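You operate a simulated robot arm through the tools that you are given. There is no shell and no other tool.

You are at the controls of a simulated two-armed robot. One attempt, no reset.

Task
Take the lid off the olives jar and lay it down on the top of the repair bench.

Only the result counts: the job must be done as asked and must still hold three seconds after the hand-in. Knocking over, shifting, dropping, spilling or breaking anything else fails it. A push-on lid holds only when it is set on centred and level and pressed home; a screw cap is set on level and turned clockwise until tight.

Robot
Two 7-joint arms with two-finger grippers on one trunk, on a base that moves. Base frame: it is fixed to the floor where the robot stands at the start and does not move with it; the origin is under the middle of the robot, x ahead of it, y to its left, z up. Readings come in mm, degrees, newtons and seconds.
The left shoulder is at the start at [46, 175, 1203], the right one opposite. With the tool pointing down near the work surface each hand reaches from about 240 to 840 mm from the robot's upright axis, wherever it stands, measured 20 degrees to its own side. Places, roughly: olives jar [2250, 3000, 1000]. Payload 2.94 kg a hand.
Tool frame (each hand has its own): the origin (TCP) lies between the finger pads and is the grasp point; the fingertips stand 30 mm ahead of it; z points along the fingers, y is the line along which they close. The gripper opens to 138 mm; its body begins 109 mm behind the TCP.
Orientation is that of the tool frame in the base frame, as a unit quaternion [x, y, z, w]. With the fingers straight down and closing along the base's y, the tool's x points along the base's -x, its y along +y and its z along -z.

Tools
- The arms move only by the tool jog_arm. It takes "left_steps", "right_steps" or both (then of equal length, played together; a hand with none holds still); each is text: rows parted by semicolons, each of 7 numbers parted by spaces: the shift along the tool's x, y, z in units of 40 mm (1.0 is 40 mm), then the turn, a rotation vector about the tool's x, y, z in units of 4 degrees (1.0 is 4 degrees), then the gripper command, from -1 (shut) to 1 (fully open), values between in proportion. In form: tx ty tz rx ry rz gripper; .... A call has 1 to 20 rows; each row shifts and turns the commanded pose from where the row before left it, along the tool's axes as they then stand. A call with a number of a shift or a turn outside -1 to 1 is refused whole. Rows are played at 5 a second. More than 50 mm and 8.6 degrees between two rows, or a gripper value outside its range, and nothing of the call is played. Where a pose cannot be reached the arm comes as near as it can. A force on the tool above 40 N (or 10 N above the force at the start of the call, whichever is more), or a blocked arm, ends the call early, and 0.2 s more pass. Each finger travels about 45 mm/s and halts on what it meets, pressing with about 43 N; the grip force reading is that of the motor and also rises with nothing between the fingers. The clock runs only during rows and for 0.2 s after the last one: add rows that do not move to give the fingers time. The reply holds the time, the measured pose of the TCP, the force on the tool along the base axes, the opening and the grip force, in the units named above and with some noise, with the torque about the TCP (base axes, N m) and any sound that the robot's microphone picked up.
- Cameras (640 x 400 px; columns grow to the right, rows downward): "scene" is now at [127.3, 14.6, 1691.7]; the picture's right is [-0.02, -1.00, 0.00], its down [-0.66, 0.01, -0.75] and it looks along [0.75, -0.01, -0.66] (base axes); focal length 288 px, centre (320, 200). "left" rides on the left gripper at [71, -19, -146] in its tool frame; the picture's right is [0.26, 0.97, 0.00], its down [-0.85, 0.23, -0.48] and it looks along [-0.46, 0.12, 0.88] (tool axes); focal length 280 px, centre (320, 200). "right" rides on the right gripper at [71, 19, -146] in its tool frame; the picture's right is [-0.26, 0.96, 0.00], its down [-0.85, -0.23, -0.48] and it looks along [-0.46, -0.12, 0.88] (tool axes); focal length 280 px, centre (320, 200).
- capture(camera): a new picture of that camera. No time passes.
- lift_body(by): moves the trunk up (or, below 0, down) by that many mm; the arms and the scene camera ride with it, the base frame stays. It gives what a move gives, with no picture.
- steer(legs): drives the robot by 1 to 6 legs, each [ahead, turn to the left] in mm and degrees, along the robot's own axes; the way and the turn of a leg run together, so that a leg with both is an arc; at most 1500 mm and 180 degrees a leg. The arms and the cameras ride along, it lands a little off, and it stops where it bumps. It gives what a move gives.
- pan_tilt(pan, tilt): turns the head with the scene camera to pan (to the left, within 120 degrees either way) and tilt (down, from -29 to 69), counted from straight ahead of the robot (the tilt from the chest, where the trunk bows). It gives what a move gives.
- probe_pixels(camera, pixels): for up to 12 pixels [column, row] of the newest picture of that camera ("zoom" is the newest enlarged one), the place [x, y, z] in the base frame of the surface seen there, good to about 2 mm, but the place of the scene camera against the robot may be out by one fixed shift of up to 25 mm in any direction. No time passes.
- enlarge(camera, box): a new picture of the part [left, top, right, bottom] of that camera's present view, enlarged. No time passes.
- sign_off(): hands the job in; it is judged then, once.

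Open the grippers and draw the arms clear of the work before you hand the job in, unless the task says otherwise.

The tools are called after "Call:" as name(argument=value, ...) on one line, values as JSON. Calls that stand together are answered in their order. jog_arm: Moves the arms, as the interface text tells. Its arguments: {"type":"object","properties":{"left_steps":{"type":"string"},"right_steps":{"type":"string"}},"required":[]} The other tools are called the same way: lift_body (by) moves the trunk up or down; steer (legs) drives the base; pan_tilt (pan, tilt) turns the head that bears the scene camera; capture (camera) takes a picture; probe_pixels (camera, pixels) gives the place of the surface under pixels of a picture; enlarge (camera, box) takes an enlarged picture of a part of a camera's view; sign_off () hands the job in.

At the start:

```text
clock: 0.0
left_eef_pos: [626.5, 206.0, 1091.9]
left_tool_rot: [-0.001, 1.0, -0.001, -0.001]
left_ft_force: [-0.2, 0.0, -0.1]
left_moment: [0.01, 0.0, 0.01]
left_gripper_width: 138.2
left_gripper_force: 0.1
right_eef_pos: [541.8, -229.7, 1147.9]
right_tool_rot: [0.0, 1.0, -0.001, -0.001]
right_ft_force: [0.1, -0.3, -0.3]
right_moment: [0.0, -0.05, -0.01]
right_gripper_width: 137.8
right_gripper_force: 0.0
trunk travel left (down, up): [-375.0, 359.0]
robot x, y, heading: [2.2, -0.5, -0.0]
head pan, tilt (commanded): [-1.0, 41.3]
```

scene: 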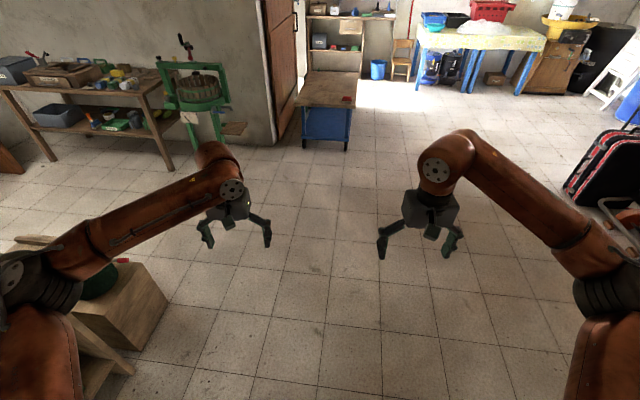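
right: 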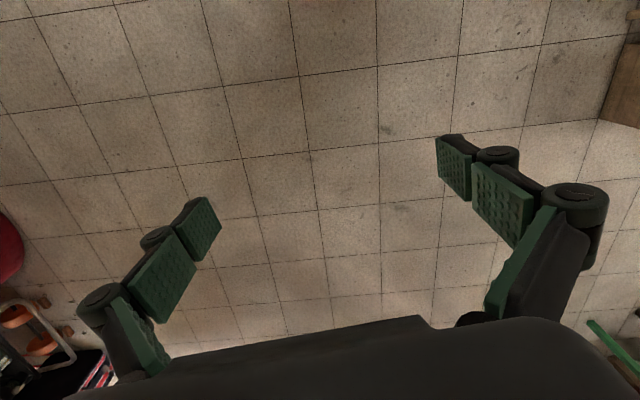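
left: 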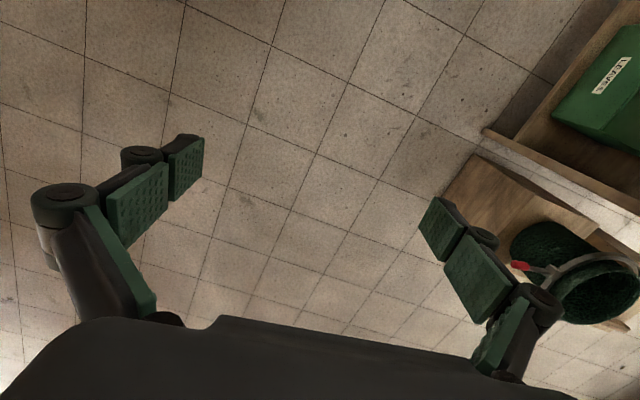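

The scene shows a room with benches; the olives jar is roughly at [2250, 3000, 1000], i.e. ahead-left about 53 degrees. I turn the head to look that way.

Call:
pan_tilt(pan=50, tilt=20)

Call:
capture(camera="scene")

```text
clock: 1.2
left_eef_pos: [627.0, 204.5, 1091.5]
left_tool_rot: [-0.001, 1.0, 0.001, 0.0]
left_ft_force: [-0.2, -1.3, -0.1]
left_moment: [0.04, 0.02, -0.01]
left_gripper_width: 137.7
left_gripper_force: 0.1
right_eef_pos: [542.9, -229.2, 1147.0]
right_tool_rot: [0.0, 1.0, 0.0, -0.001]
right_ft_force: [0.7, 0.0, -0.4]
right_moment: [-0.01, 0.01, 0.02]
right_gripper_width: 138.0
right_gripper_force: 0.1
trunk travel left (down, up): [-375.0, 359.0]
robot x, y, heading: [-0.3, 1.2, 0.0]
head pan, tilt (commanded): [50.0, 20.0]
```

```text
taken
```

scene: 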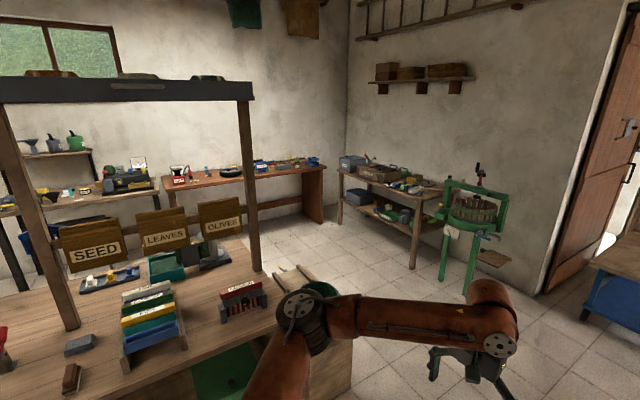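

The jar should project near pixel (297, 155), on the bench by the back wall. I enlarge that part of the view.

Call:
enlarge(camera="scene", box=[160, 130, 340, 242])

Call:
enlarge(camera="scene", box=[0, 100, 180, 212])

Call:
enlarge(camera="scene", box=[320, 130, 500, 242])

```text
3.56 times, centred on (250, 186) of scene
```

zoom: 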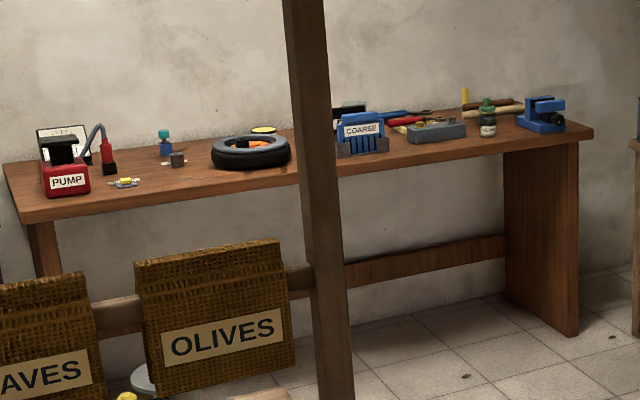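

```text
3.56 times, centred on (90, 156) of scene
```

zoom: 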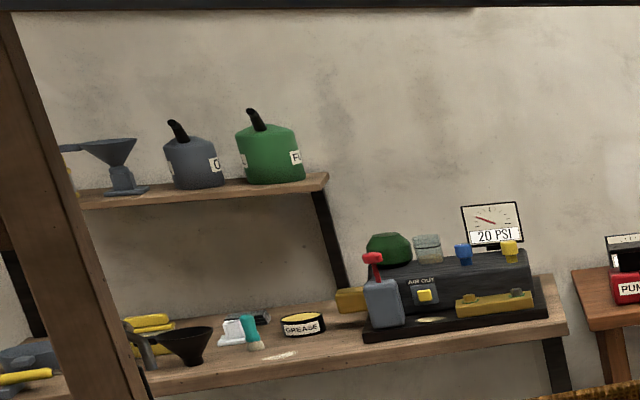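

```text
3.56 times, centred on (410, 186) of scene
```

zoom: 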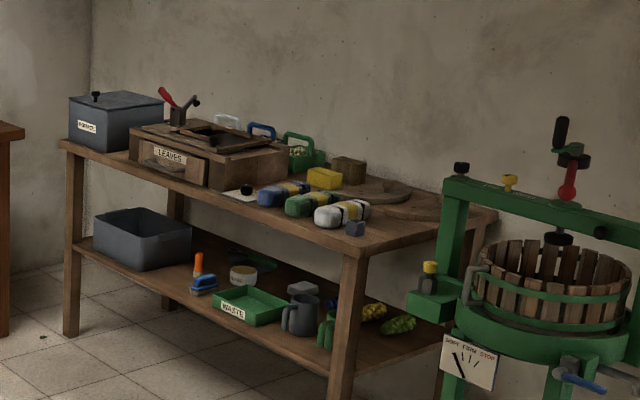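

In the first zoom a small green-capped jar with a label stands at (488, 118), i.e. scene (297, 163). I enlarge it more and probe.

Call:
enlarge(camera="scene", box=[248, 140, 328, 190])

Call:
probe_pixels(camera="scene", pixels=[[297, 165], [297, 159], [297, 169], [311, 162], [280, 166], [320, 168], [300, 172], [165, 192], [258, 168], [313, 170], [250, 200]])

```text
8.00 times, centred on (288, 165) of scene
```

zoom: 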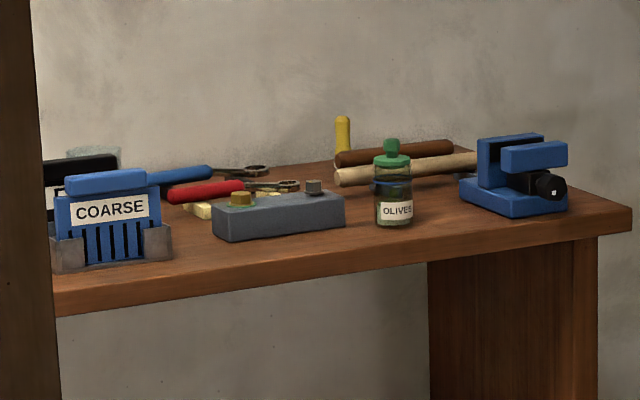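

```text
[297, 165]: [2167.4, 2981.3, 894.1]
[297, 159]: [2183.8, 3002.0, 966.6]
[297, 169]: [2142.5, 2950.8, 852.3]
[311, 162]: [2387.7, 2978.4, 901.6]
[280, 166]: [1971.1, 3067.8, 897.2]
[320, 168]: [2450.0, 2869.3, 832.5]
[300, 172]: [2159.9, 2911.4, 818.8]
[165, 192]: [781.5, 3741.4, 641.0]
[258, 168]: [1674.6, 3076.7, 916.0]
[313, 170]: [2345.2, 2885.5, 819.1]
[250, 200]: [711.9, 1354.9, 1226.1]
```

The OLIVES jar (green lid with a knob) stands on the brown bench with vise, tyre and pump. I probe points for a map of the floor and obstacles before driving.

Call:
probe_pixels(camera="scene", pixels=[[260, 271], [330, 300], [345, 345], [345, 205], [410, 268], [340, 225], [440, 275], [468, 292], [508, 258], [322, 222], [305, 220], [270, 290]])

Call:
probe_pixels(camera="scene", pixels=[[443, 215], [445, 195], [340, 172], [480, 170], [505, 225], [350, 250], [400, 280], [440, 300], [560, 370], [590, 260], [540, 290], [590, 310]])

Call:
pan_tilt(pan=60, tilt=50)

Call:
capture(camera="scene")

```text
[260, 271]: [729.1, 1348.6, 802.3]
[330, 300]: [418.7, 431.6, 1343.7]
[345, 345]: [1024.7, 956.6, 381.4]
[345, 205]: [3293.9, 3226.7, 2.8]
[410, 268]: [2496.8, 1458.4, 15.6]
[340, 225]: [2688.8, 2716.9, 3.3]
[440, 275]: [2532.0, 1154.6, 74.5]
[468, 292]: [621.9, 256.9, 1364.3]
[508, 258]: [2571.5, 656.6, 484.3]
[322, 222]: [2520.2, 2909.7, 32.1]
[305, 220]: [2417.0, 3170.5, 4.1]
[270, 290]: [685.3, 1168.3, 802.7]
```

```text
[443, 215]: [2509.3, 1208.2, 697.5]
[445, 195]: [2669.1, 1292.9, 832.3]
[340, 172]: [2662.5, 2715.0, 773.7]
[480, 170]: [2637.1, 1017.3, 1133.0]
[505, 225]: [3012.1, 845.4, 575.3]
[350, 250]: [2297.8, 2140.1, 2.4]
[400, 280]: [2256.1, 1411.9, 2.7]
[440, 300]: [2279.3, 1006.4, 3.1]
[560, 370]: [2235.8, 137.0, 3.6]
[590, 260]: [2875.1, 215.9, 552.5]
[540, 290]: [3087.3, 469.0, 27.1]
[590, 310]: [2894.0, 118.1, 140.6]
```

```text
clock: 2.1
left_eef_pos: [627.0, 206.4, 1090.8]
left_tool_rot: [-0.001, 1.0, 0.001, -0.001]
left_ft_force: [-0.4, -0.1, 0.4]
left_moment: [0.0, -0.01, -0.01]
left_gripper_width: 138.1
left_gripper_force: 0.0
right_eef_pos: [541.8, -230.1, 1146.7]
right_tool_rot: [0.0, 1.0, 0.0, 0.0]
right_ft_force: [0.1, 0.1, 0.1]
right_moment: [0.03, -0.03, -0.03]
right_gripper_width: 138.1
right_gripper_force: 0.2
trunk travel left (down, up): [-375.0, 359.0]
robot x, y, heading: [-0.8, -0.9, 0.0]
head pan, tilt (commanded): [60.0, 50.0]
```

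```text
taken
```

scene: 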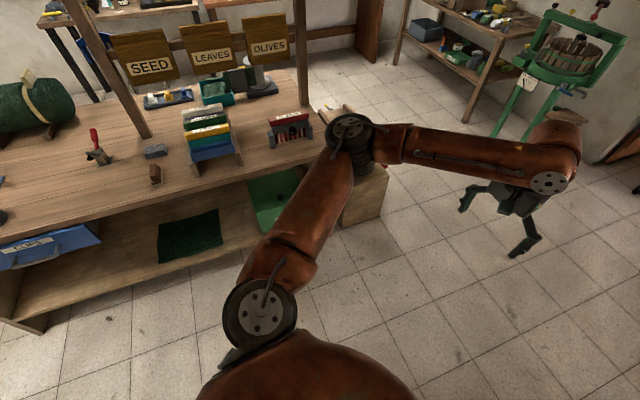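

The near bench and a box stand left of x≈1050, the green press is right of x≈2300, and the repair bench front edge runs near y≈2900. I drive up the corridor: ahead 1300, turn left 76°, and then part of the way.

Call:
steer(legs=[[1300, 0], [0, 76]])

Call:
pan_tilt(pan=0, tilt=25)

Call:
capture(camera="scene")

```text
clock: 11.9
left_eef_pos: [1250.0, 656.5, 1091.0]
left_tool_rot: [-0.615, 0.788, 0.0, 0.0]
left_ft_force: [-0.1, -0.7, -0.3]
left_moment: [0.0, -0.02, 0.03]
left_gripper_width: 138.1
left_gripper_force: 0.1
right_eef_pos: [1651.4, 467.9, 1147.4]
right_tool_rot: [-0.615, 0.788, -0.001, -0.001]
right_ft_force: [1.1, -0.1, 0.0]
right_moment: [0.0, 0.0, 0.02]
right_gripper_width: 138.3
right_gripper_force: 0.0
trunk travel left (down, up): [-375.0, 359.0]
robot x, y, heading: [1298.4, 1.7, 76.0]
head pan, tilt (commanded): [60.0, 50.0]
```

```text
clock: 13.2
left_eef_pos: [1250.8, 657.2, 1091.1]
left_tool_rot: [-0.615, 0.789, 0.0, 0.0]
left_ft_force: [0.6, -0.2, 0.2]
left_moment: [-0.02, -0.01, 0.0]
left_gripper_width: 137.9
left_gripper_force: 0.1
right_eef_pos: [1652.8, 468.8, 1146.5]
right_tool_rot: [-0.615, 0.788, 0.0, -0.001]
right_ft_force: [0.5, 0.4, -0.2]
right_moment: [-0.01, 0.05, 0.02]
right_gripper_width: 137.9
right_gripper_force: 0.1
trunk travel left (down, up): [-375.0, 359.0]
robot x, y, heading: [1296.6, -2.9, 76.1]
head pan, tilt (commanded): [0.0, 25.0]
```

```text
taken
```

scene: 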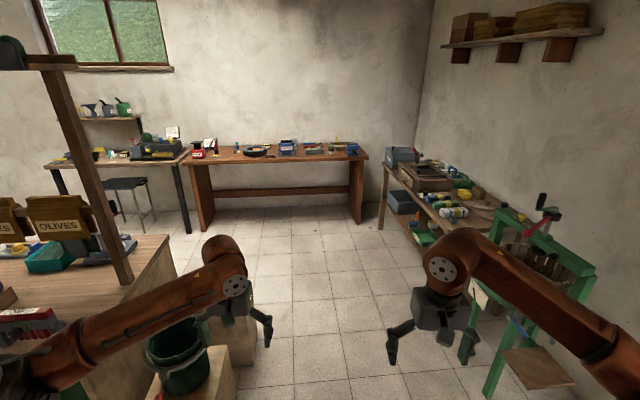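

The way ahead is clear floor; a basket on a box is at lower left (180, 350) and the press at right (540, 230). I probe their nearest points before going on.

Call:
probe_pixels(camera="scene", pixels=[[180, 325], [205, 330], [250, 345], [250, 300], [232, 380], [493, 225], [490, 385], [500, 350], [540, 205], [478, 300], [175, 260], [130, 285]])

Call:
enlarge(camera="scene", box=[240, 120, 400, 220])

```text
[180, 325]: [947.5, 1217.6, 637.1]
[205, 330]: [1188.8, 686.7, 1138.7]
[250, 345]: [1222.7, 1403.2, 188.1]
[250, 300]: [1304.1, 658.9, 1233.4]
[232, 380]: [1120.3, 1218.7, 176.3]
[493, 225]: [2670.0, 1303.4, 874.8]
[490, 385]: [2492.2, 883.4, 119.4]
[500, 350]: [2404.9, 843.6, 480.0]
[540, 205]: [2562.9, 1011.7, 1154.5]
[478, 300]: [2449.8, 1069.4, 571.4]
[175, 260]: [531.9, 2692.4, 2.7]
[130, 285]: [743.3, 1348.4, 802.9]
```

```text
4.00 times, centred on (320, 170) of scene
```

zoom: 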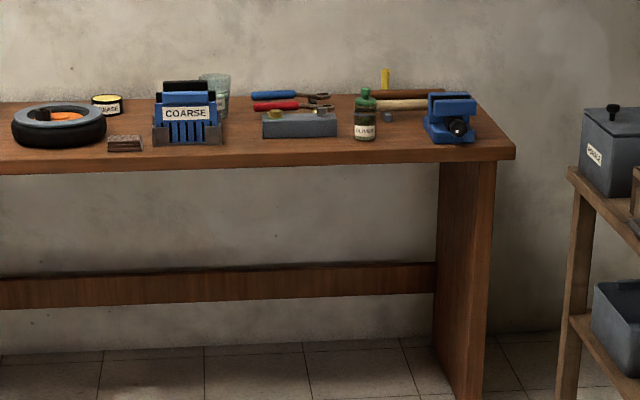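

The box corner reaches (1225, 1403) and the press (2405, 844), so I steer slightly more right (71°) for clearance, drive 1500, then turn to about 83° and go 500 on.

Call:
steer(legs=[[0, -5], [1500, 0], [0, 12], [450, 0]])

Call:
pan_tilt(pan=-15, tilt=35)

Call:
capture(camera="scene")

```text
clock: 24.3
left_eef_pos: [1698.6, 2516.7, 1089.9]
left_tool_rot: [-0.666, 0.746, 0.001, 0.001]
left_ft_force: [0.1, -0.4, 0.5]
left_moment: [-0.02, 0.05, 0.01]
left_gripper_width: 138.0
left_gripper_force: 0.0
right_eef_pos: [2123.1, 2382.7, 1145.4]
right_tool_rot: [-0.665, 0.746, -0.001, 0.0]
right_ft_force: [-1.0, 0.5, 0.2]
right_moment: [-0.02, 0.0, 0.02]
right_gripper_width: 137.8
right_gripper_force: 0.0
trunk travel left (down, up): [-375.0, 359.0]
robot x, y, heading: [1832.3, 1869.2, 83.6]
head pan, tilt (commanded): [0.0, 25.0]
```

```text
clock: 25.0
left_eef_pos: [1700.3, 2515.6, 1093.2]
left_tool_rot: [-0.666, 0.746, -0.001, 0.0]
left_ft_force: [0.3, 0.3, -0.6]
left_moment: [-0.03, 0.02, -0.03]
left_gripper_width: 137.9
left_gripper_force: 0.0
right_eef_pos: [2123.0, 2380.4, 1147.2]
right_tool_rot: [-0.665, 0.747, 0.0, 0.0]
right_ft_force: [-0.9, 0.2, 1.2]
right_moment: [-0.02, 0.02, -0.05]
right_gripper_width: 138.0
right_gripper_force: 0.1
trunk travel left (down, up): [-375.0, 359.0]
robot x, y, heading: [1835.6, 1866.8, 83.1]
head pan, tilt (commanded): [-15.0, 35.0]
```

```text
taken
```

scene: 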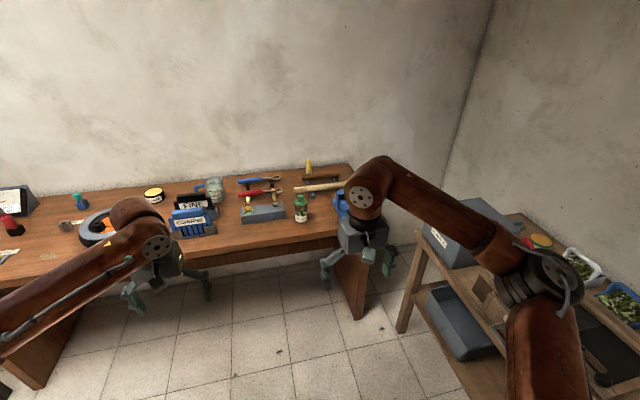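

The jar is now at (301, 207). I enlarge it and the bench top, and probe its height and bench geometry.

Call:
enlarge(camera="scene", box=[260, 170, 356, 230])

Call:
probe_pixels(camera="scene", pixels=[[301, 197], [301, 203], [301, 215], [301, 223], [320, 225], [290, 240], [265, 215], [330, 240], [345, 215], [540, 270], [510, 250], [410, 260]])

```text
6.67 times, centred on (308, 200) of scene
```

zoom: 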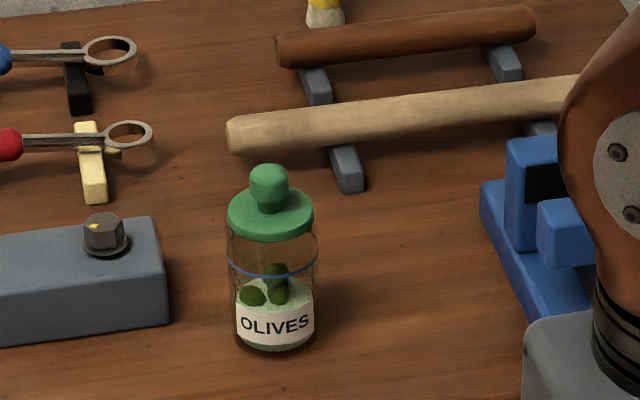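

```text
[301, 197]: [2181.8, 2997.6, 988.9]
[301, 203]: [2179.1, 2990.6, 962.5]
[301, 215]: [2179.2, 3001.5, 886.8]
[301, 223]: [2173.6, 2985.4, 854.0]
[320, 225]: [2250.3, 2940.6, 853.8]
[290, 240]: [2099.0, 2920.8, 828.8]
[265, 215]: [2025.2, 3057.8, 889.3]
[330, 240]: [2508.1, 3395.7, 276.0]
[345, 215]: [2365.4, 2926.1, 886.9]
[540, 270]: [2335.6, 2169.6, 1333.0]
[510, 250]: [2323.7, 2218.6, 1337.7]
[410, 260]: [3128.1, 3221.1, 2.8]
```

The lid is a green disc with a ball knob (top near [2182, 2998, 989]), bench top near z=854. Jar is 1170 ahead and 212 right of the robot, so I drive 560 straight ahead; hands stay above z≈1060, over all bench items.

Call:
steer(legs=[[400, 0]])

Call:
capture(camera="scene")

Call:
capture(camera="right")

Call:
capture(camera="left")

```text
clock: 27.6
left_eef_pos: [1744.0, 2913.8, 1094.3]
left_tool_rot: [-0.666, 0.746, 0.0, 0.002]
left_ft_force: [-1.1, -0.7, 0.1]
left_moment: [-0.03, 0.0, 0.06]
left_gripper_width: 138.2
left_gripper_force: 0.1
right_eef_pos: [2167.9, 2779.8, 1148.5]
right_tool_rot: [-0.666, 0.746, 0.0, 0.0]
right_ft_force: [0.5, -0.4, 0.0]
right_moment: [0.03, 0.01, 0.01]
right_gripper_width: 138.1
right_gripper_force: 0.1
trunk travel left (down, up): [-375.0, 359.0]
robot x, y, heading: [1877.5, 2270.0, 83.4]
head pan, tilt (commanded): [-15.0, 35.0]
```

```text
taken
```

scene: 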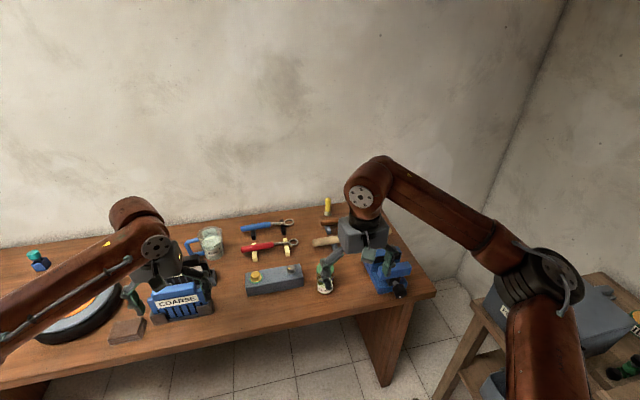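

```text
taken
```

right: 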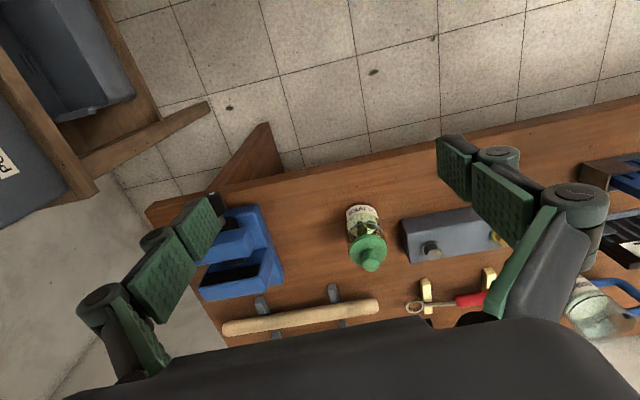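

```text
taken
```

left: 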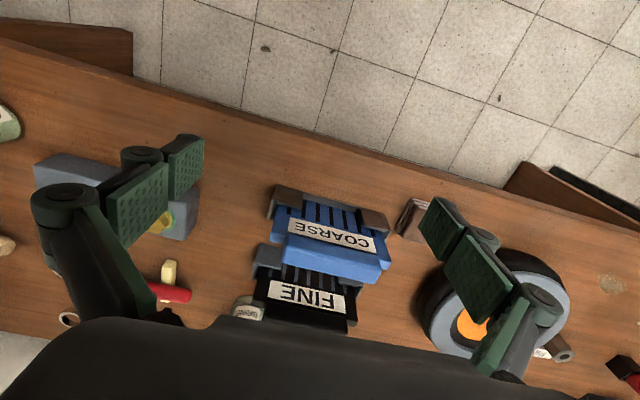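

The right camera sees the knob at (371, 258), lid disc around (368, 248). I probe these with the accurate hand camera.

Call:
probe_pixels(camera="right", pixels=[[371, 258], [371, 264], [356, 243], [380, 242], [366, 236], [361, 213], [340, 300], [330, 220], [237, 285], [225, 245], [435, 245], [312, 318]])

Call:
enlarge(camera="right", box=[320, 190, 416, 250])

Call:
enlarge(camera="right", box=[320, 215, 416, 275])

```text
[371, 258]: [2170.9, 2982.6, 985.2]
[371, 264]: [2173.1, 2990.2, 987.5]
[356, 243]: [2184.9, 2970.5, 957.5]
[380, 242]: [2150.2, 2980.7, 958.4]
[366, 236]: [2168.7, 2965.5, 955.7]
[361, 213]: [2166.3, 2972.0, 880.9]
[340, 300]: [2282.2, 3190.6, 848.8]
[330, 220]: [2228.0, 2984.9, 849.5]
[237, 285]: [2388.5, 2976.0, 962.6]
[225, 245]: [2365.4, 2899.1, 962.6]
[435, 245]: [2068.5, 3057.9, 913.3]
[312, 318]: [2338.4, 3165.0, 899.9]
```

```text
6.67 times, centred on (368, 220) of right
```

zoom: 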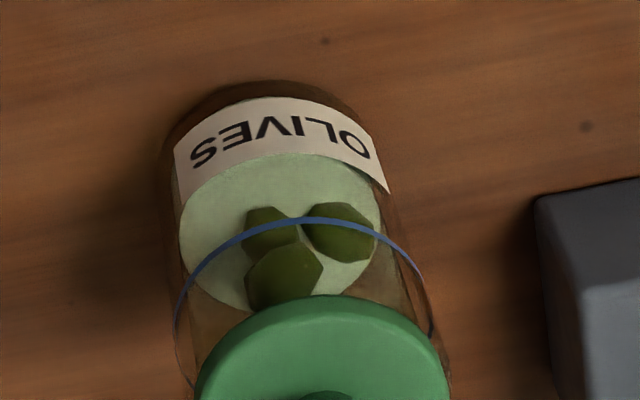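

```text
6.67 times, centred on (368, 245) of right
```

zoom: 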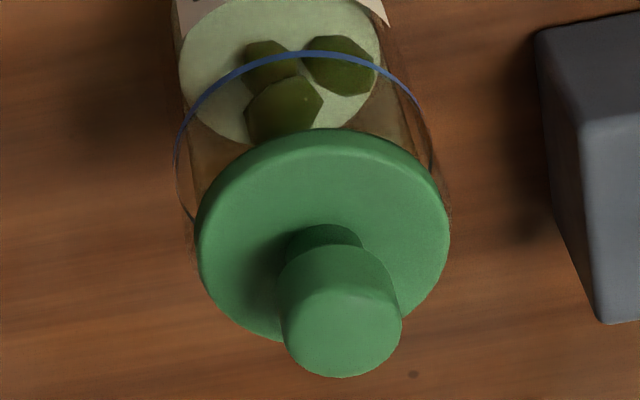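

The knob top is about [2173, 2990, 987]; lid disc top z≈958, bench z≈849. I probe the rim more exactly on the newest zoom to find the centre and sizes.

Call:
probe_pixels(camera="zoom", pixels=[[205, 240], [442, 235], [320, 140], [260, 330], [428, 290], [225, 175], [420, 175], [340, 345], [300, 270], [395, 300], [288, 310], [340, 280]])

```text
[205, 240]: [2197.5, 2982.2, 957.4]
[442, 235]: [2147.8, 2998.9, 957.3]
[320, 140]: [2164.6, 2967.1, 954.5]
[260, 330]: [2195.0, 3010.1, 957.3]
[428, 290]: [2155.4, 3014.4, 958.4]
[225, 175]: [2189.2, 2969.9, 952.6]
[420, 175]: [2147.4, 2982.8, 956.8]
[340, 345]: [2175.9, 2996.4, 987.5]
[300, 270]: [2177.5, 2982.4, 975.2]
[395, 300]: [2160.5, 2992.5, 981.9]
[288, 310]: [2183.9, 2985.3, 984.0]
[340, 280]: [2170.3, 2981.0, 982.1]
```

Lid centre ≈ (2173, 2992), diameter ≈55, knob ≈25 wide from z≈963 to 988. Before working I look round the room to be sure which bench is the repair bench.

Call:
pan_tilt(pan=-100, tilt=15)

Call:
capture(camera="scene")

Call:
pan_tilt(pan=60, tilt=20)

Call:
capture(camera="scene")

```text
clock: 29.1
left_eef_pos: [1744.7, 2916.7, 1092.2]
left_tool_rot: [-0.667, 0.745, 0.0, 0.001]
left_ft_force: [-0.6, -0.2, -0.1]
left_moment: [0.0, -0.03, -0.01]
left_gripper_width: 138.0
left_gripper_force: 0.0
right_eef_pos: [2168.9, 2782.4, 1147.0]
right_tool_rot: [-0.666, 0.746, 0.001, 0.0]
right_ft_force: [-0.8, 0.0, -0.1]
right_moment: [-0.01, 0.01, -0.02]
right_gripper_width: 138.2
right_gripper_force: 0.1
trunk travel left (down, up): [-375.0, 359.0]
robot x, y, heading: [1878.0, 2269.8, 83.7]
head pan, tilt (commanded): [-100.0, 15.0]
```

```text
taken
```

scene: 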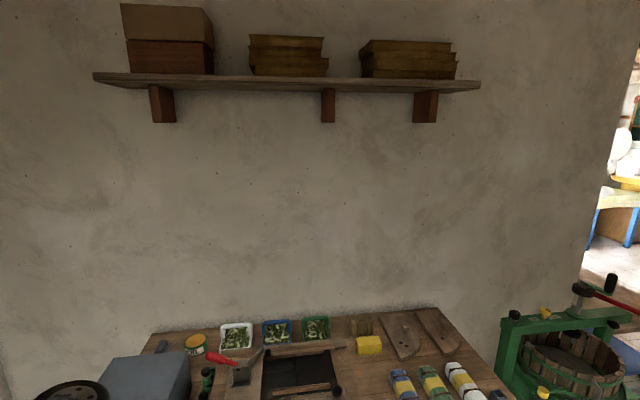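

```text
clock: 31.6
left_eef_pos: [1743.8, 2916.5, 1091.8]
left_tool_rot: [-0.666, 0.746, 0.0, 0.001]
left_ft_force: [0.3, -0.7, 0.8]
left_moment: [0.01, 0.0, -0.01]
left_gripper_width: 138.0
left_gripper_force: 0.1
right_eef_pos: [2168.6, 2782.6, 1148.2]
right_tool_rot: [-0.666, 0.746, 0.001, 0.0]
right_ft_force: [0.2, 0.4, -0.4]
right_moment: [-0.02, 0.03, 0.03]
right_gripper_width: 138.0
right_gripper_force: 0.0
trunk travel left (down, up): [-375.0, 359.0]
robot x, y, heading: [1875.1, 2267.5, 83.6]
head pan, tilt (commanded): [60.0, 20.0]
```

```text
taken
```

scene: 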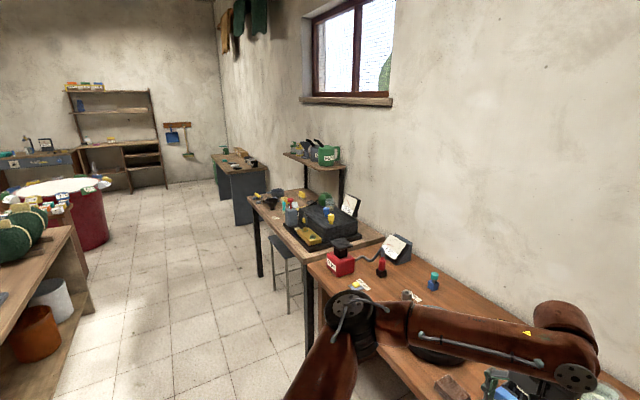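

The other stations are a sorting table, an air/compressor bench, and desks; the bench here with vise, tyre, pump, pliers is the repair bench. I edge 80 mm forward and aim the head back at the jar.

Call:
steer(legs=[[80, 0]])

Call:
pan_tilt(pan=-14, tilt=48)

Call:
capture(camera="scene")

Call:
capture(camera="right")

```text
clock: 33.2
left_eef_pos: [1726.9, 2896.4, 1141.3]
left_tool_rot: [-0.692, 0.72, 0.033, 0.042]
left_ft_force: [0.1, 1.2, -1.5]
left_moment: [-0.18, 0.0, -0.02]
left_gripper_width: 138.0
left_gripper_force: 0.0
right_eef_pos: [2173.4, 2743.6, 1182.1]
right_tool_rot: [-0.652, 0.757, 0.032, 0.04]
right_ft_force: [-0.2, 0.6, -1.8]
right_moment: [-0.08, -0.03, 0.02]
right_gripper_width: 138.0
right_gripper_force: 0.1
trunk travel left (down, up): [-375.0, 359.0]
robot x, y, heading: [1885.5, 2352.6, 83.6]
head pan, tilt (commanded): [60.0, 20.0]
stopped in leg 1: the robot was blocked; the commanded pose is now the measured one
```

```text
clock: 34.7
left_eef_pos: [1733.8, 2943.8, 1125.0]
left_tool_rot: [-0.692, 0.721, 0.016, 0.026]
left_ft_force: [0.6, 0.4, 0.9]
left_moment: [-0.03, 0.04, 0.01]
left_gripper_width: 138.0
left_gripper_force: 0.1
right_eef_pos: [2176.4, 2794.3, 1171.9]
right_tool_rot: [-0.653, 0.757, 0.018, 0.022]
right_ft_force: [0.0, 0.0, 0.0]
right_moment: [-0.01, -0.06, -0.05]
right_gripper_width: 137.8
right_gripper_force: 0.1
trunk travel left (down, up): [-375.0, 359.0]
robot x, y, heading: [1888.7, 2350.8, 83.8]
head pan, tilt (commanded): [-14.0, 48.0]
```

```text
taken
```

scene: 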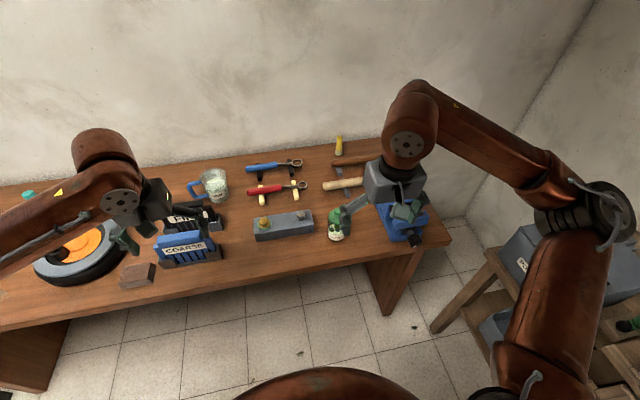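

```text
taken
```

right: 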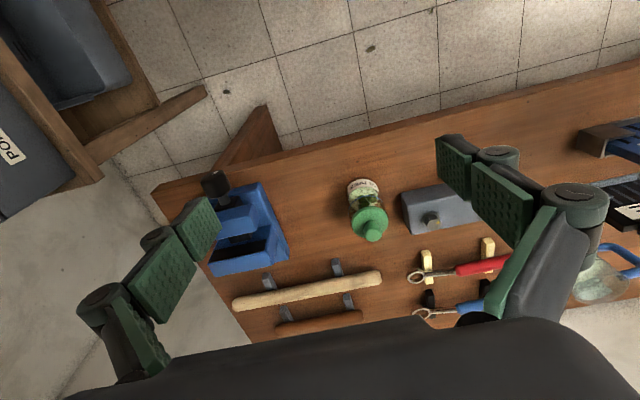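

The drive reports it was blocked right at the end of the 80 mm and the hands swayed a bit. I check whether the jar and bench moved and what could have been touched.

Call:
probe_pixels(camera="right", pixels=[[373, 236], [335, 200], [235, 208], [408, 205], [350, 290], [155, 185], [300, 150], [500, 105]])

Call:
probe_pixels(camera="scene", pixels=[[590, 210], [530, 170], [560, 230], [490, 255], [400, 262], [300, 268], [330, 385], [150, 300], [110, 155], [345, 245], [450, 240], [520, 230]])

Call:
enlarge(camera="right", box=[320, 165, 416, 225])

```text
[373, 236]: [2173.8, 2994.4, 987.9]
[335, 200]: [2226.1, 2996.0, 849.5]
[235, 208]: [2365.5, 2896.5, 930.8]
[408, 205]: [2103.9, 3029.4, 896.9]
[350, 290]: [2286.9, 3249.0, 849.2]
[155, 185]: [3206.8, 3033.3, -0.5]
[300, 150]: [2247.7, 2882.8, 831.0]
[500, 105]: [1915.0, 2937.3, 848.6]
```

```text
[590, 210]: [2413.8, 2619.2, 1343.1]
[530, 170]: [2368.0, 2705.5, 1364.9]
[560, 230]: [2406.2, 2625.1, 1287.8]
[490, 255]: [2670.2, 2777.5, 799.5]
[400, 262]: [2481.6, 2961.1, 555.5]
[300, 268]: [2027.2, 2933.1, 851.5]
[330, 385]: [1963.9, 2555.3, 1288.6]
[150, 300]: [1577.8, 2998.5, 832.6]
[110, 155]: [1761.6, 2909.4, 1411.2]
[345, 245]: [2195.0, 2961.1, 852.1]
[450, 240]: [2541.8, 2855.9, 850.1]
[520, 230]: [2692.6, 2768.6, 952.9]
```

```text
6.67 times, centred on (368, 195) of right
```

zoom: 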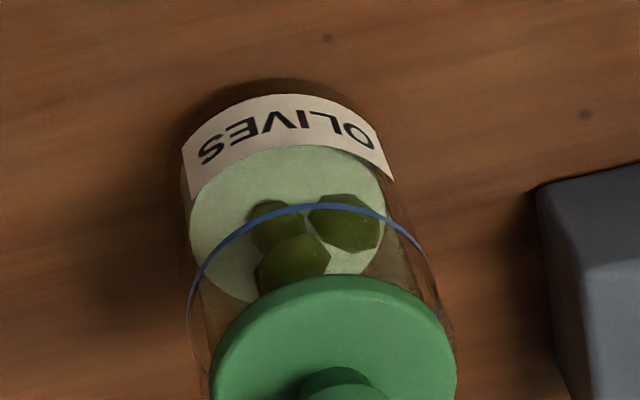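

Nothing moved: knob top still reads [2174, 2994, 988]. I back off 30 mm so that the base is free of whatever it touched, then look again.

Call:
steer(legs=[[-30, 0]])

Call:
capture(camera="right")

Call:
capture(camera="scene")

```text
clock: 35.8
left_eef_pos: [1724.1, 2876.9, 1137.7]
left_tool_rot: [-0.693, 0.719, 0.029, 0.037]
left_ft_force: [0.2, -0.7, -0.7]
left_moment: [0.02, 0.02, 0.03]
left_gripper_width: 137.8
left_gripper_force: 0.0
right_eef_pos: [2171.7, 2726.7, 1180.0]
right_tool_rot: [-0.652, 0.757, 0.028, 0.036]
right_ft_force: [-0.4, -0.6, 0.4]
right_moment: [0.03, -0.02, -0.03]
right_gripper_width: 137.9
right_gripper_force: 0.3
trunk travel left (down, up): [-375.0, 359.0]
robot x, y, heading: [1885.3, 2323.4, 83.7]
head pan, tilt (commanded): [-14.0, 48.0]
stopped in leg 1: the robot was blocked; the commanded pose is now the measured one
```

```text
taken
```

right: 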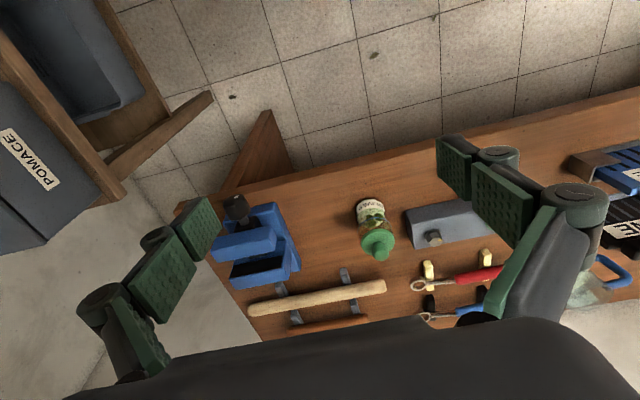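

```text
taken
```

scene: 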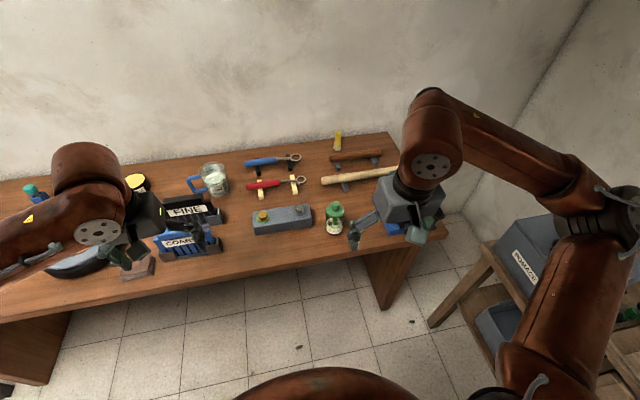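

The base moved back 27 mm but again reports blocked, with hands swaying. I play a few still rows to let everything settle and read the poses.

Call:
jog_arm(left_steps="0 0 0 0 0 0 1; 0 0 0 0 0 0 1; 0 0 0 0 0 0 1", right_steps="0 0 0 0 0 0 1; 0 0 0 0 0 0 1; 0 0 0 0 0 0 1")

Call:
pan_tilt(pan=-14, tilt=68)

Call:
capture(camera="scene")

```text
clock: 36.5
left_eef_pos: [1721.5, 2844.1, 1150.0]
left_tool_rot: [-0.691, 0.72, 0.039, 0.049]
left_ft_force: [-0.6, -0.4, 0.6]
left_moment: [-0.04, 0.04, -0.01]
left_gripper_width: 138.1
left_gripper_force: 0.1
right_eef_pos: [2167.9, 2692.8, 1188.1]
right_tool_rot: [-0.652, 0.756, 0.038, 0.048]
right_ft_force: [0.3, 0.0, 0.0]
right_moment: [-0.09, 0.0, -0.04]
right_gripper_width: 138.0
right_gripper_force: 0.0
trunk travel left (down, up): [-375.0, 359.0]
robot x, y, heading: [1880.1, 2319.5, 83.6]
head pan, tilt (commanded): [-14.0, 48.0]
```

```text
clock: 37.4
left_eef_pos: [1719.6, 2846.0, 1150.1]
left_tool_rot: [-0.691, 0.721, 0.039, 0.049]
left_ft_force: [-0.6, 0.2, 0.4]
left_moment: [-0.01, 0.0, 0.0]
left_gripper_width: 138.0
left_gripper_force: 0.0
right_eef_pos: [2167.0, 2693.4, 1189.2]
right_tool_rot: [-0.652, 0.756, 0.038, 0.047]
right_ft_force: [-0.1, 0.7, 0.7]
right_moment: [-0.03, -0.04, 0.03]
right_gripper_width: 138.0
right_gripper_force: 0.0
trunk travel left (down, up): [-375.0, 359.0]
robot x, y, heading: [1885.8, 2318.8, 83.6]
head pan, tilt (commanded): [-14.0, 68.0]
```

```text
taken
```

scene: 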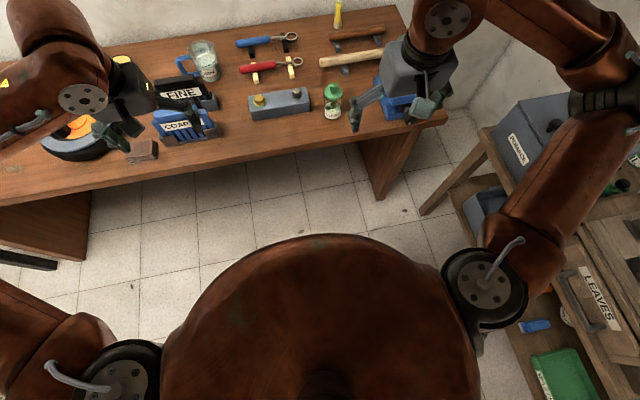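

The tools are pitched ~7° back about a pivot near the floor, so the trunk has been deflected. I want to see what the robot's lower body may be touching: I tip the left hand (held high, clear) so that its camera looks back under the robot.

Call:
jog_arm(left_steps="0 0 0 0 1 0 1; 0 0 0 0 1 0 1; 0 0 0 0 1 0 1; 0 0 0 0 1 0 1; 0 0 0 0 1 0 1; 0 0 0 0 1 0 1; 0 0 0 0 1 0 1; 0 0 0 0 1 0 1; 0 0 0 0 1 0 1; 0 0 0 0 0 0 1")

Call:
capture(camera="left")

Call:
capture(camera="scene")

```text
clock: 39.6
left_eef_pos: [1720.1, 2855.4, 1144.3]
left_tool_rot: [-0.669, 0.699, -0.18, -0.179]
left_ft_force: [0.3, 0.2, -0.8]
left_moment: [-0.01, 0.03, 0.0]
left_gripper_width: 137.9
left_gripper_force: 0.1
right_eef_pos: [2167.8, 2702.2, 1185.2]
right_tool_rot: [-0.652, 0.756, 0.036, 0.045]
right_ft_force: [0.5, -0.4, 0.0]
right_moment: [0.01, 0.03, 0.03]
right_gripper_width: 137.9
right_gripper_force: 0.0
trunk travel left (down, up): [-375.0, 359.0]
robot x, y, heading: [1883.4, 2318.8, 83.7]
head pan, tilt (commanded): [-14.0, 68.0]
```

```text
taken
```

left: 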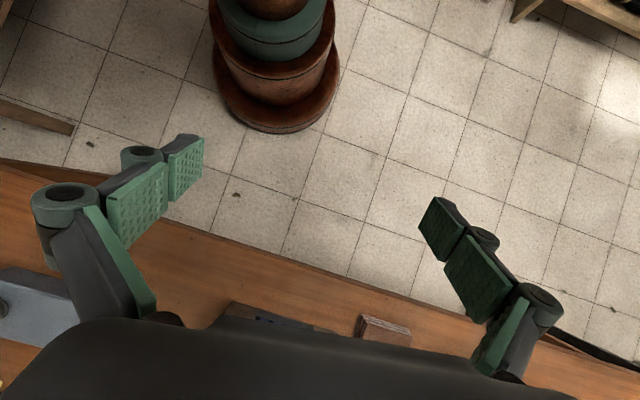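

```text
taken
```

scene: 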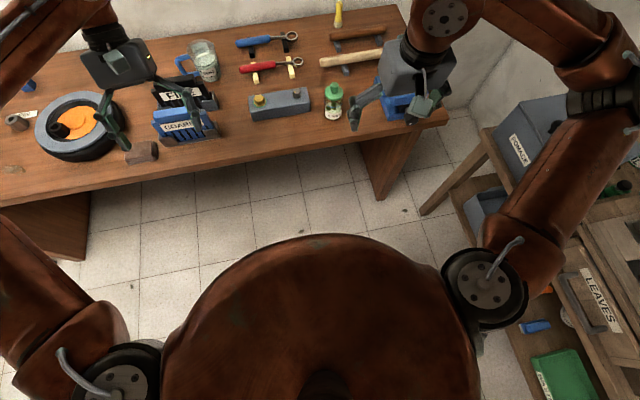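

The left camera shows the robot's round pedestal with free floor all round and the bench edge well away. I probe the pedestal and floor to see whether the column leans.

Call:
probe_pixels(camera="left", pixels=[[270, 128], [275, 100], [275, 65], [275, 35], [270, 8], [220, 90], [335, 80], [232, 30], [325, 20], [300, 180], [400, 120], [250, 230]])

Call:
enlarge(camera="left", box=[160, 0, 400, 150])

```text
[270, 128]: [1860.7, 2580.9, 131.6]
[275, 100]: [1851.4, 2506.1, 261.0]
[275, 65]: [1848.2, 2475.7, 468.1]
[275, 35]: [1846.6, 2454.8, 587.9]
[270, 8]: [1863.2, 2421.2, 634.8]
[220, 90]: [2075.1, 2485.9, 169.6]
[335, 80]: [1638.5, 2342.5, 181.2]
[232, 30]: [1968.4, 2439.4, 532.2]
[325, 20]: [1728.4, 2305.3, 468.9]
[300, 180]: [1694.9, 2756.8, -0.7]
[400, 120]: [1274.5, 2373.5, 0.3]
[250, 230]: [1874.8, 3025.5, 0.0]
```

```text
2.67 times, centred on (280, 75) of left
```

zoom: 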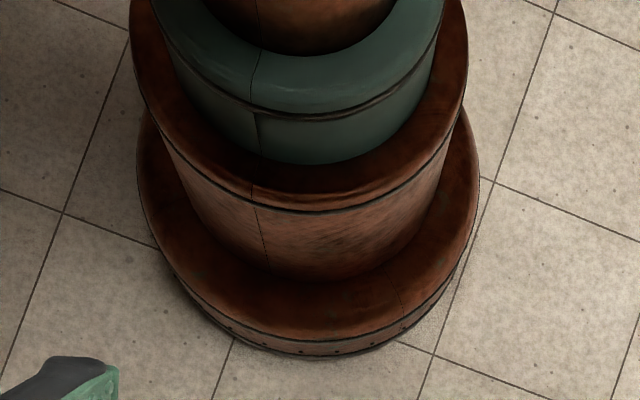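

The base front rim is at about y=2581 with free floor ahead. I probe the base's rim heights around it to see if the base itself is tilted.

Call:
probe_pixels(camera="zoom", pixels=[[310, 352], [310, 335], [190, 290], [440, 290], [150, 190], [473, 170], [310, 208], [170, 140], [455, 120], [310, 117], [180, 50], [440, 40]])

```text
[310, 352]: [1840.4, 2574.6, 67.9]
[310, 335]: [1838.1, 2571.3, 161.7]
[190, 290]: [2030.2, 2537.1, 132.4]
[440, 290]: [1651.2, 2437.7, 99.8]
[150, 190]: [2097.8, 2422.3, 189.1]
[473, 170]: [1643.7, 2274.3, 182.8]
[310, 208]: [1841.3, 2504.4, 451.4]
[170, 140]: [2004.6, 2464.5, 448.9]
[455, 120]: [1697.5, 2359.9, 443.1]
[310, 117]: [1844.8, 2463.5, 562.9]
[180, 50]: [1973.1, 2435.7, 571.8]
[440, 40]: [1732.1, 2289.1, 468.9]
```

The base rings read level, so only the upper trunk is pitched back, and it has crept a little forward. I hold still four seconds to see if it recovers.

Call:
jog_arm(right_steps="0 0 0 0 0 0 1; 0 0 0 0 0 0 1; 0 0 0 0 0 0 1; 0 0 0 0 0 0 1; 0 0 0 0 0 0 1; 0 0 0 0 0 0 1; 0 0 0 0 0 0 1; 0 0 0 0 0 0 1; 0 0 0 0 0 0 1; 0 0 0 0 0 0 1; 0 0 0 0 0 0 1; 0 0 0 0 0 0 1; 0 0 0 0 0 0 1; 0 0 0 0 0 0 1; 0 0 0 0 0 0 1; 0 0 0 0 0 0 1; 0 0 0 0 0 0 1; 0 0 0 0 0 0 1; 0 0 0 0 0 0 1; 0 0 0 0 0 0 1")

```text
clock: 43.8
left_eef_pos: [1721.8, 2855.1, 1144.0]
left_tool_rot: [-0.669, 0.699, -0.18, -0.179]
left_ft_force: [-0.1, 0.8, -0.5]
left_moment: [0.0, -0.01, 0.03]
left_gripper_width: 138.2
left_gripper_force: 0.0
right_eef_pos: [2168.0, 2703.7, 1185.4]
right_tool_rot: [-0.652, 0.756, 0.035, 0.044]
right_ft_force: [-0.6, -0.2, 0.3]
right_moment: [-0.03, 0.03, 0.0]
right_gripper_width: 137.8
right_gripper_force: 0.0
trunk travel left (down, up): [-375.0, 359.0]
robot x, y, heading: [1881.7, 2321.0, 83.1]
head pan, tilt (commanded): [-14.0, 68.0]
```

The trunk stays pitched back about 6.5°. I try a small trunk lift of 20 mm to see whether that re-commands it upright.

Call:
lift_body(by=20)

```text
clock: 44.5
left_eef_pos: [1720.4, 2856.5, 1162.8]
left_tool_rot: [-0.668, 0.699, -0.179, -0.18]
left_ft_force: [0.7, 0.2, -0.7]
left_moment: [-0.01, 0.01, -0.01]
left_gripper_width: 138.0
left_gripper_force: 0.0
right_eef_pos: [2169.0, 2702.5, 1204.4]
right_tool_rot: [-0.652, 0.756, 0.034, 0.044]
right_ft_force: [0.3, 0.0, 0.0]
right_moment: [-0.02, -0.02, 0.02]
right_gripper_width: 138.1
right_gripper_force: 0.0
trunk travel left (down, up): [-395.0, 339.0]
robot x, y, heading: [1885.4, 2317.9, 83.5]
head pan, tilt (commanded): [-14.0, 68.0]
```

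Tilt is unchanged by the lift. I look closer at the base plate's seam ring to judge whether the base itself is level.

Call:
enlarge(camera="left", box=[200, 50, 360, 150])

```text
4.00 times, centred on (280, 100) of left
```

zoom: 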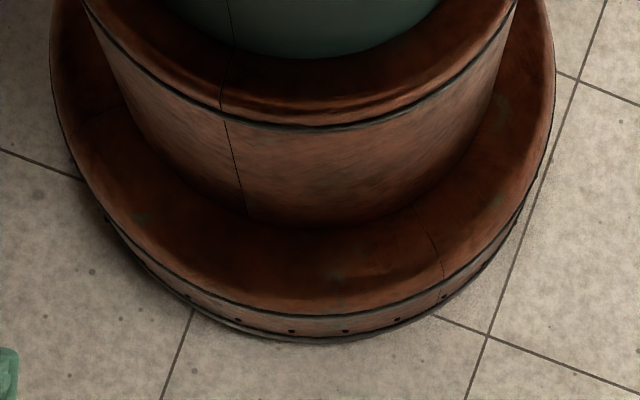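

Call:
probe_pixels(camera="zoom", pixels=[[320, 300], [180, 265], [450, 260], [100, 185], [525, 160], [72, 130], [300, 125], [210, 105], [420, 105], [130, 50], [480, 60], [320, 336]])

```text
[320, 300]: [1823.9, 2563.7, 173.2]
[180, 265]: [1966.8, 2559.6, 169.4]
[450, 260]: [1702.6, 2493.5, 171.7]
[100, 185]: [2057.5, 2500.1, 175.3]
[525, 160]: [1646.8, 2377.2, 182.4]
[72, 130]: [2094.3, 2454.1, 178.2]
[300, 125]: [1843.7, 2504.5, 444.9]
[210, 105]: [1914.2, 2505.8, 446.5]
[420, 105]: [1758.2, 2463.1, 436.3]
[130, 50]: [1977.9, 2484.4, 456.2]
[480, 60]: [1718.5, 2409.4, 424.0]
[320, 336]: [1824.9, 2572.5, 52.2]
```

The base and column rings are level and concentric, so only the upper trunk bows. I probe the shoulders in the scene view to learn where they are now.

Call:
capture(camera="scene")

Call:
probe_pixels(camera="scene", pixels=[[487, 285], [125, 385], [320, 250], [320, 320], [320, 370], [240, 330], [420, 330], [320, 395], [500, 330], [530, 250], [600, 100], [430, 280]])

```text
taken
```

scene: 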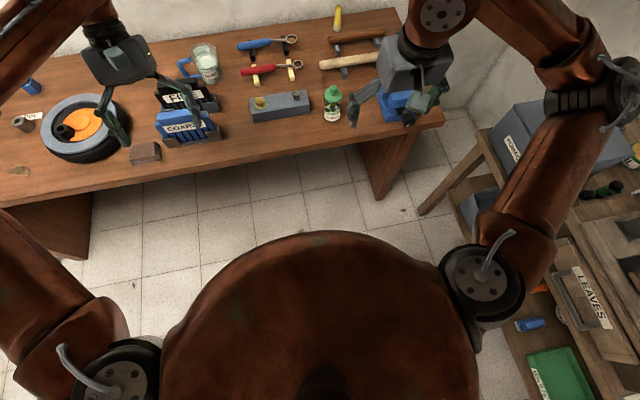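

```text
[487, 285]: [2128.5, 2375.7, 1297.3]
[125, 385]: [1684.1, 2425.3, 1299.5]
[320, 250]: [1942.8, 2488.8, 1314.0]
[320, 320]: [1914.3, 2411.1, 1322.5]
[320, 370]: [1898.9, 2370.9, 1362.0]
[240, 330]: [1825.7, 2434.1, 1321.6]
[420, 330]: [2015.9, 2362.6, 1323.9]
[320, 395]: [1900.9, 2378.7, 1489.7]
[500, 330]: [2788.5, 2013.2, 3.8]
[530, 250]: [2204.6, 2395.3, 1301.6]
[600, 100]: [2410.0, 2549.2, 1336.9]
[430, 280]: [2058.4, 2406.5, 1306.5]
```

The shoulders are where they should be (≈83 ahead, with the camera's shift), so only the arms were left slightly deflected; the base is free. From here the jar is 701 ahead and 211 right (within reach), so I straighten both hands and bring the right hand over the knob at z≈1130.

Call:
jog_arm(left_steps="0 0 0 0 -0.82 0 1; 0 0 0 0 -0.82 0 1; 0 0 0 0 -0.82 0 1; 0 0 0 0 -0.82 0 1; 0 0 0 0 -0.82 0 1; 0 0 0 0 -0.82 0 1; 0 0 0 0 -0.82 0 1; 0 0 0 0 -0.82 0 1; 0 0 0 0 -0.82 0 1; 0 0 0 0 0 0 1; 0 0 0 0 0 0 1; 0 0 0 0 0 0 1; 0 0 0 0 0 0 1", right_steps="0 0 0 0 0.8 0 0.2; 0 0 0 0 0.8 0 0.2; 0 0 0 0 0 0 0.2; -0.797 0.107 0.206 0 0 0 0.2; -0.797 0.107 0.206 0 0 0 0.2; -0.797 0.107 0.206 0 0 0 0.2; -0.797 0.107 0.206 0 0 0 0.2; -0.797 0.107 0.206 0 0 0 0.2; -0.797 0.107 0.206 0 0 0 0.2; -0.797 0.107 0.206 0 0 0 0.2; -0.797 0.107 0.206 0 0 0 0.2; -0.797 0.107 0.206 0 0 0 0.2; 0 0 0 0 0 0 0.2")

Call:
capture(camera="right")

Call:
capture(camera="scene")

```text
clock: 47.2
left_eef_pos: [1720.8, 2853.9, 1164.9]
left_tool_rot: [-0.693, 0.721, -0.002, 0.005]
left_ft_force: [0.8, 0.5, 0.1]
left_moment: [0.01, 0.01, -0.01]
left_gripper_width: 138.0
left_gripper_force: 0.0
right_eef_pos: [2173.9, 2992.0, 1131.8]
right_tool_rot: [-0.653, 0.757, -0.001, 0.003]
right_ft_force: [-0.2, -0.5, -0.2]
right_moment: [0.03, -0.02, 0.02]
right_gripper_width: 82.7
right_gripper_force: 0.1
trunk travel left (down, up): [-395.0, 339.0]
robot x, y, heading: [1882.1, 2319.5, 83.7]
head pan, tilt (commanded): [-14.0, 68.0]
```

```text
taken
```

right: 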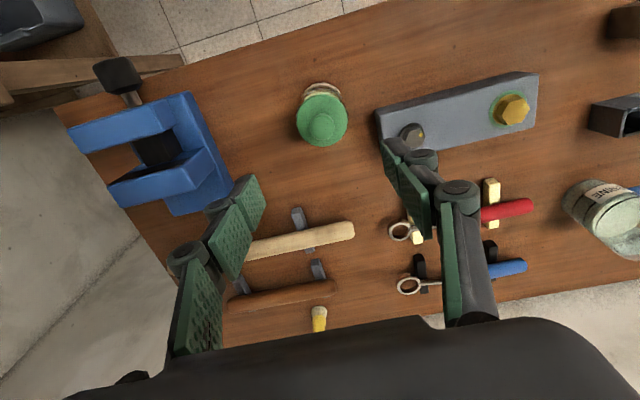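

```text
taken
```

scene: 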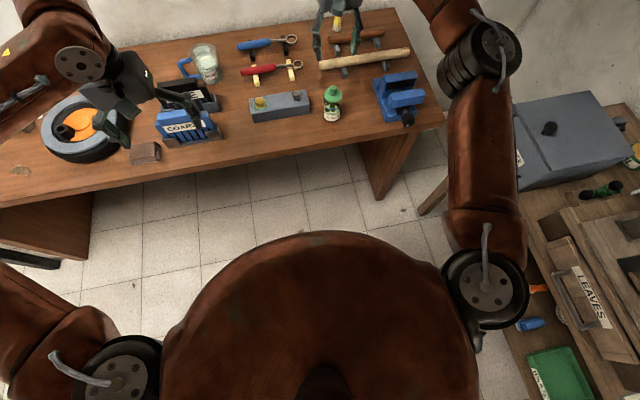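

Right hand is over the jar at [2174, 2992, 1132], level. The knob shows at (323, 127); I probe the knob, lid rim and surrounding free spots from this near view.

Call:
enlarge(camera="right", box=[272, 75, 368, 135])

Call:
probe_pixels(camera="right", pixels=[[323, 128], [300, 118], [346, 118], [320, 97], [325, 144], [250, 140], [260, 90], [230, 170], [285, 180], [375, 115], [280, 45], [240, 215]])

```text
6.67 times, centred on (320, 105) of right
```

zoom: 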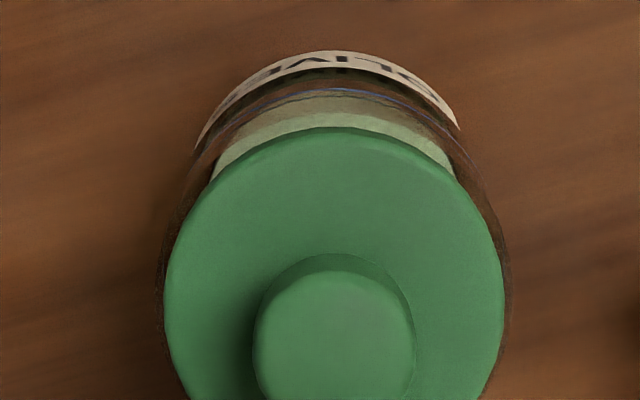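

```text
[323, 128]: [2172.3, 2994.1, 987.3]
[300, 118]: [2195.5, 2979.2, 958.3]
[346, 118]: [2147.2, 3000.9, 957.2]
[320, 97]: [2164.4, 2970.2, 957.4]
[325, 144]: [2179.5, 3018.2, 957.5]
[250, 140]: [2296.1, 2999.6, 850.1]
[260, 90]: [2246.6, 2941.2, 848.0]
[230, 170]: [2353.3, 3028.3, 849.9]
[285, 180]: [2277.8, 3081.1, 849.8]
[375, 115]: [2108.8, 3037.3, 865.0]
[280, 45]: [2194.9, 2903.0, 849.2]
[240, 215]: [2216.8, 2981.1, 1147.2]
```

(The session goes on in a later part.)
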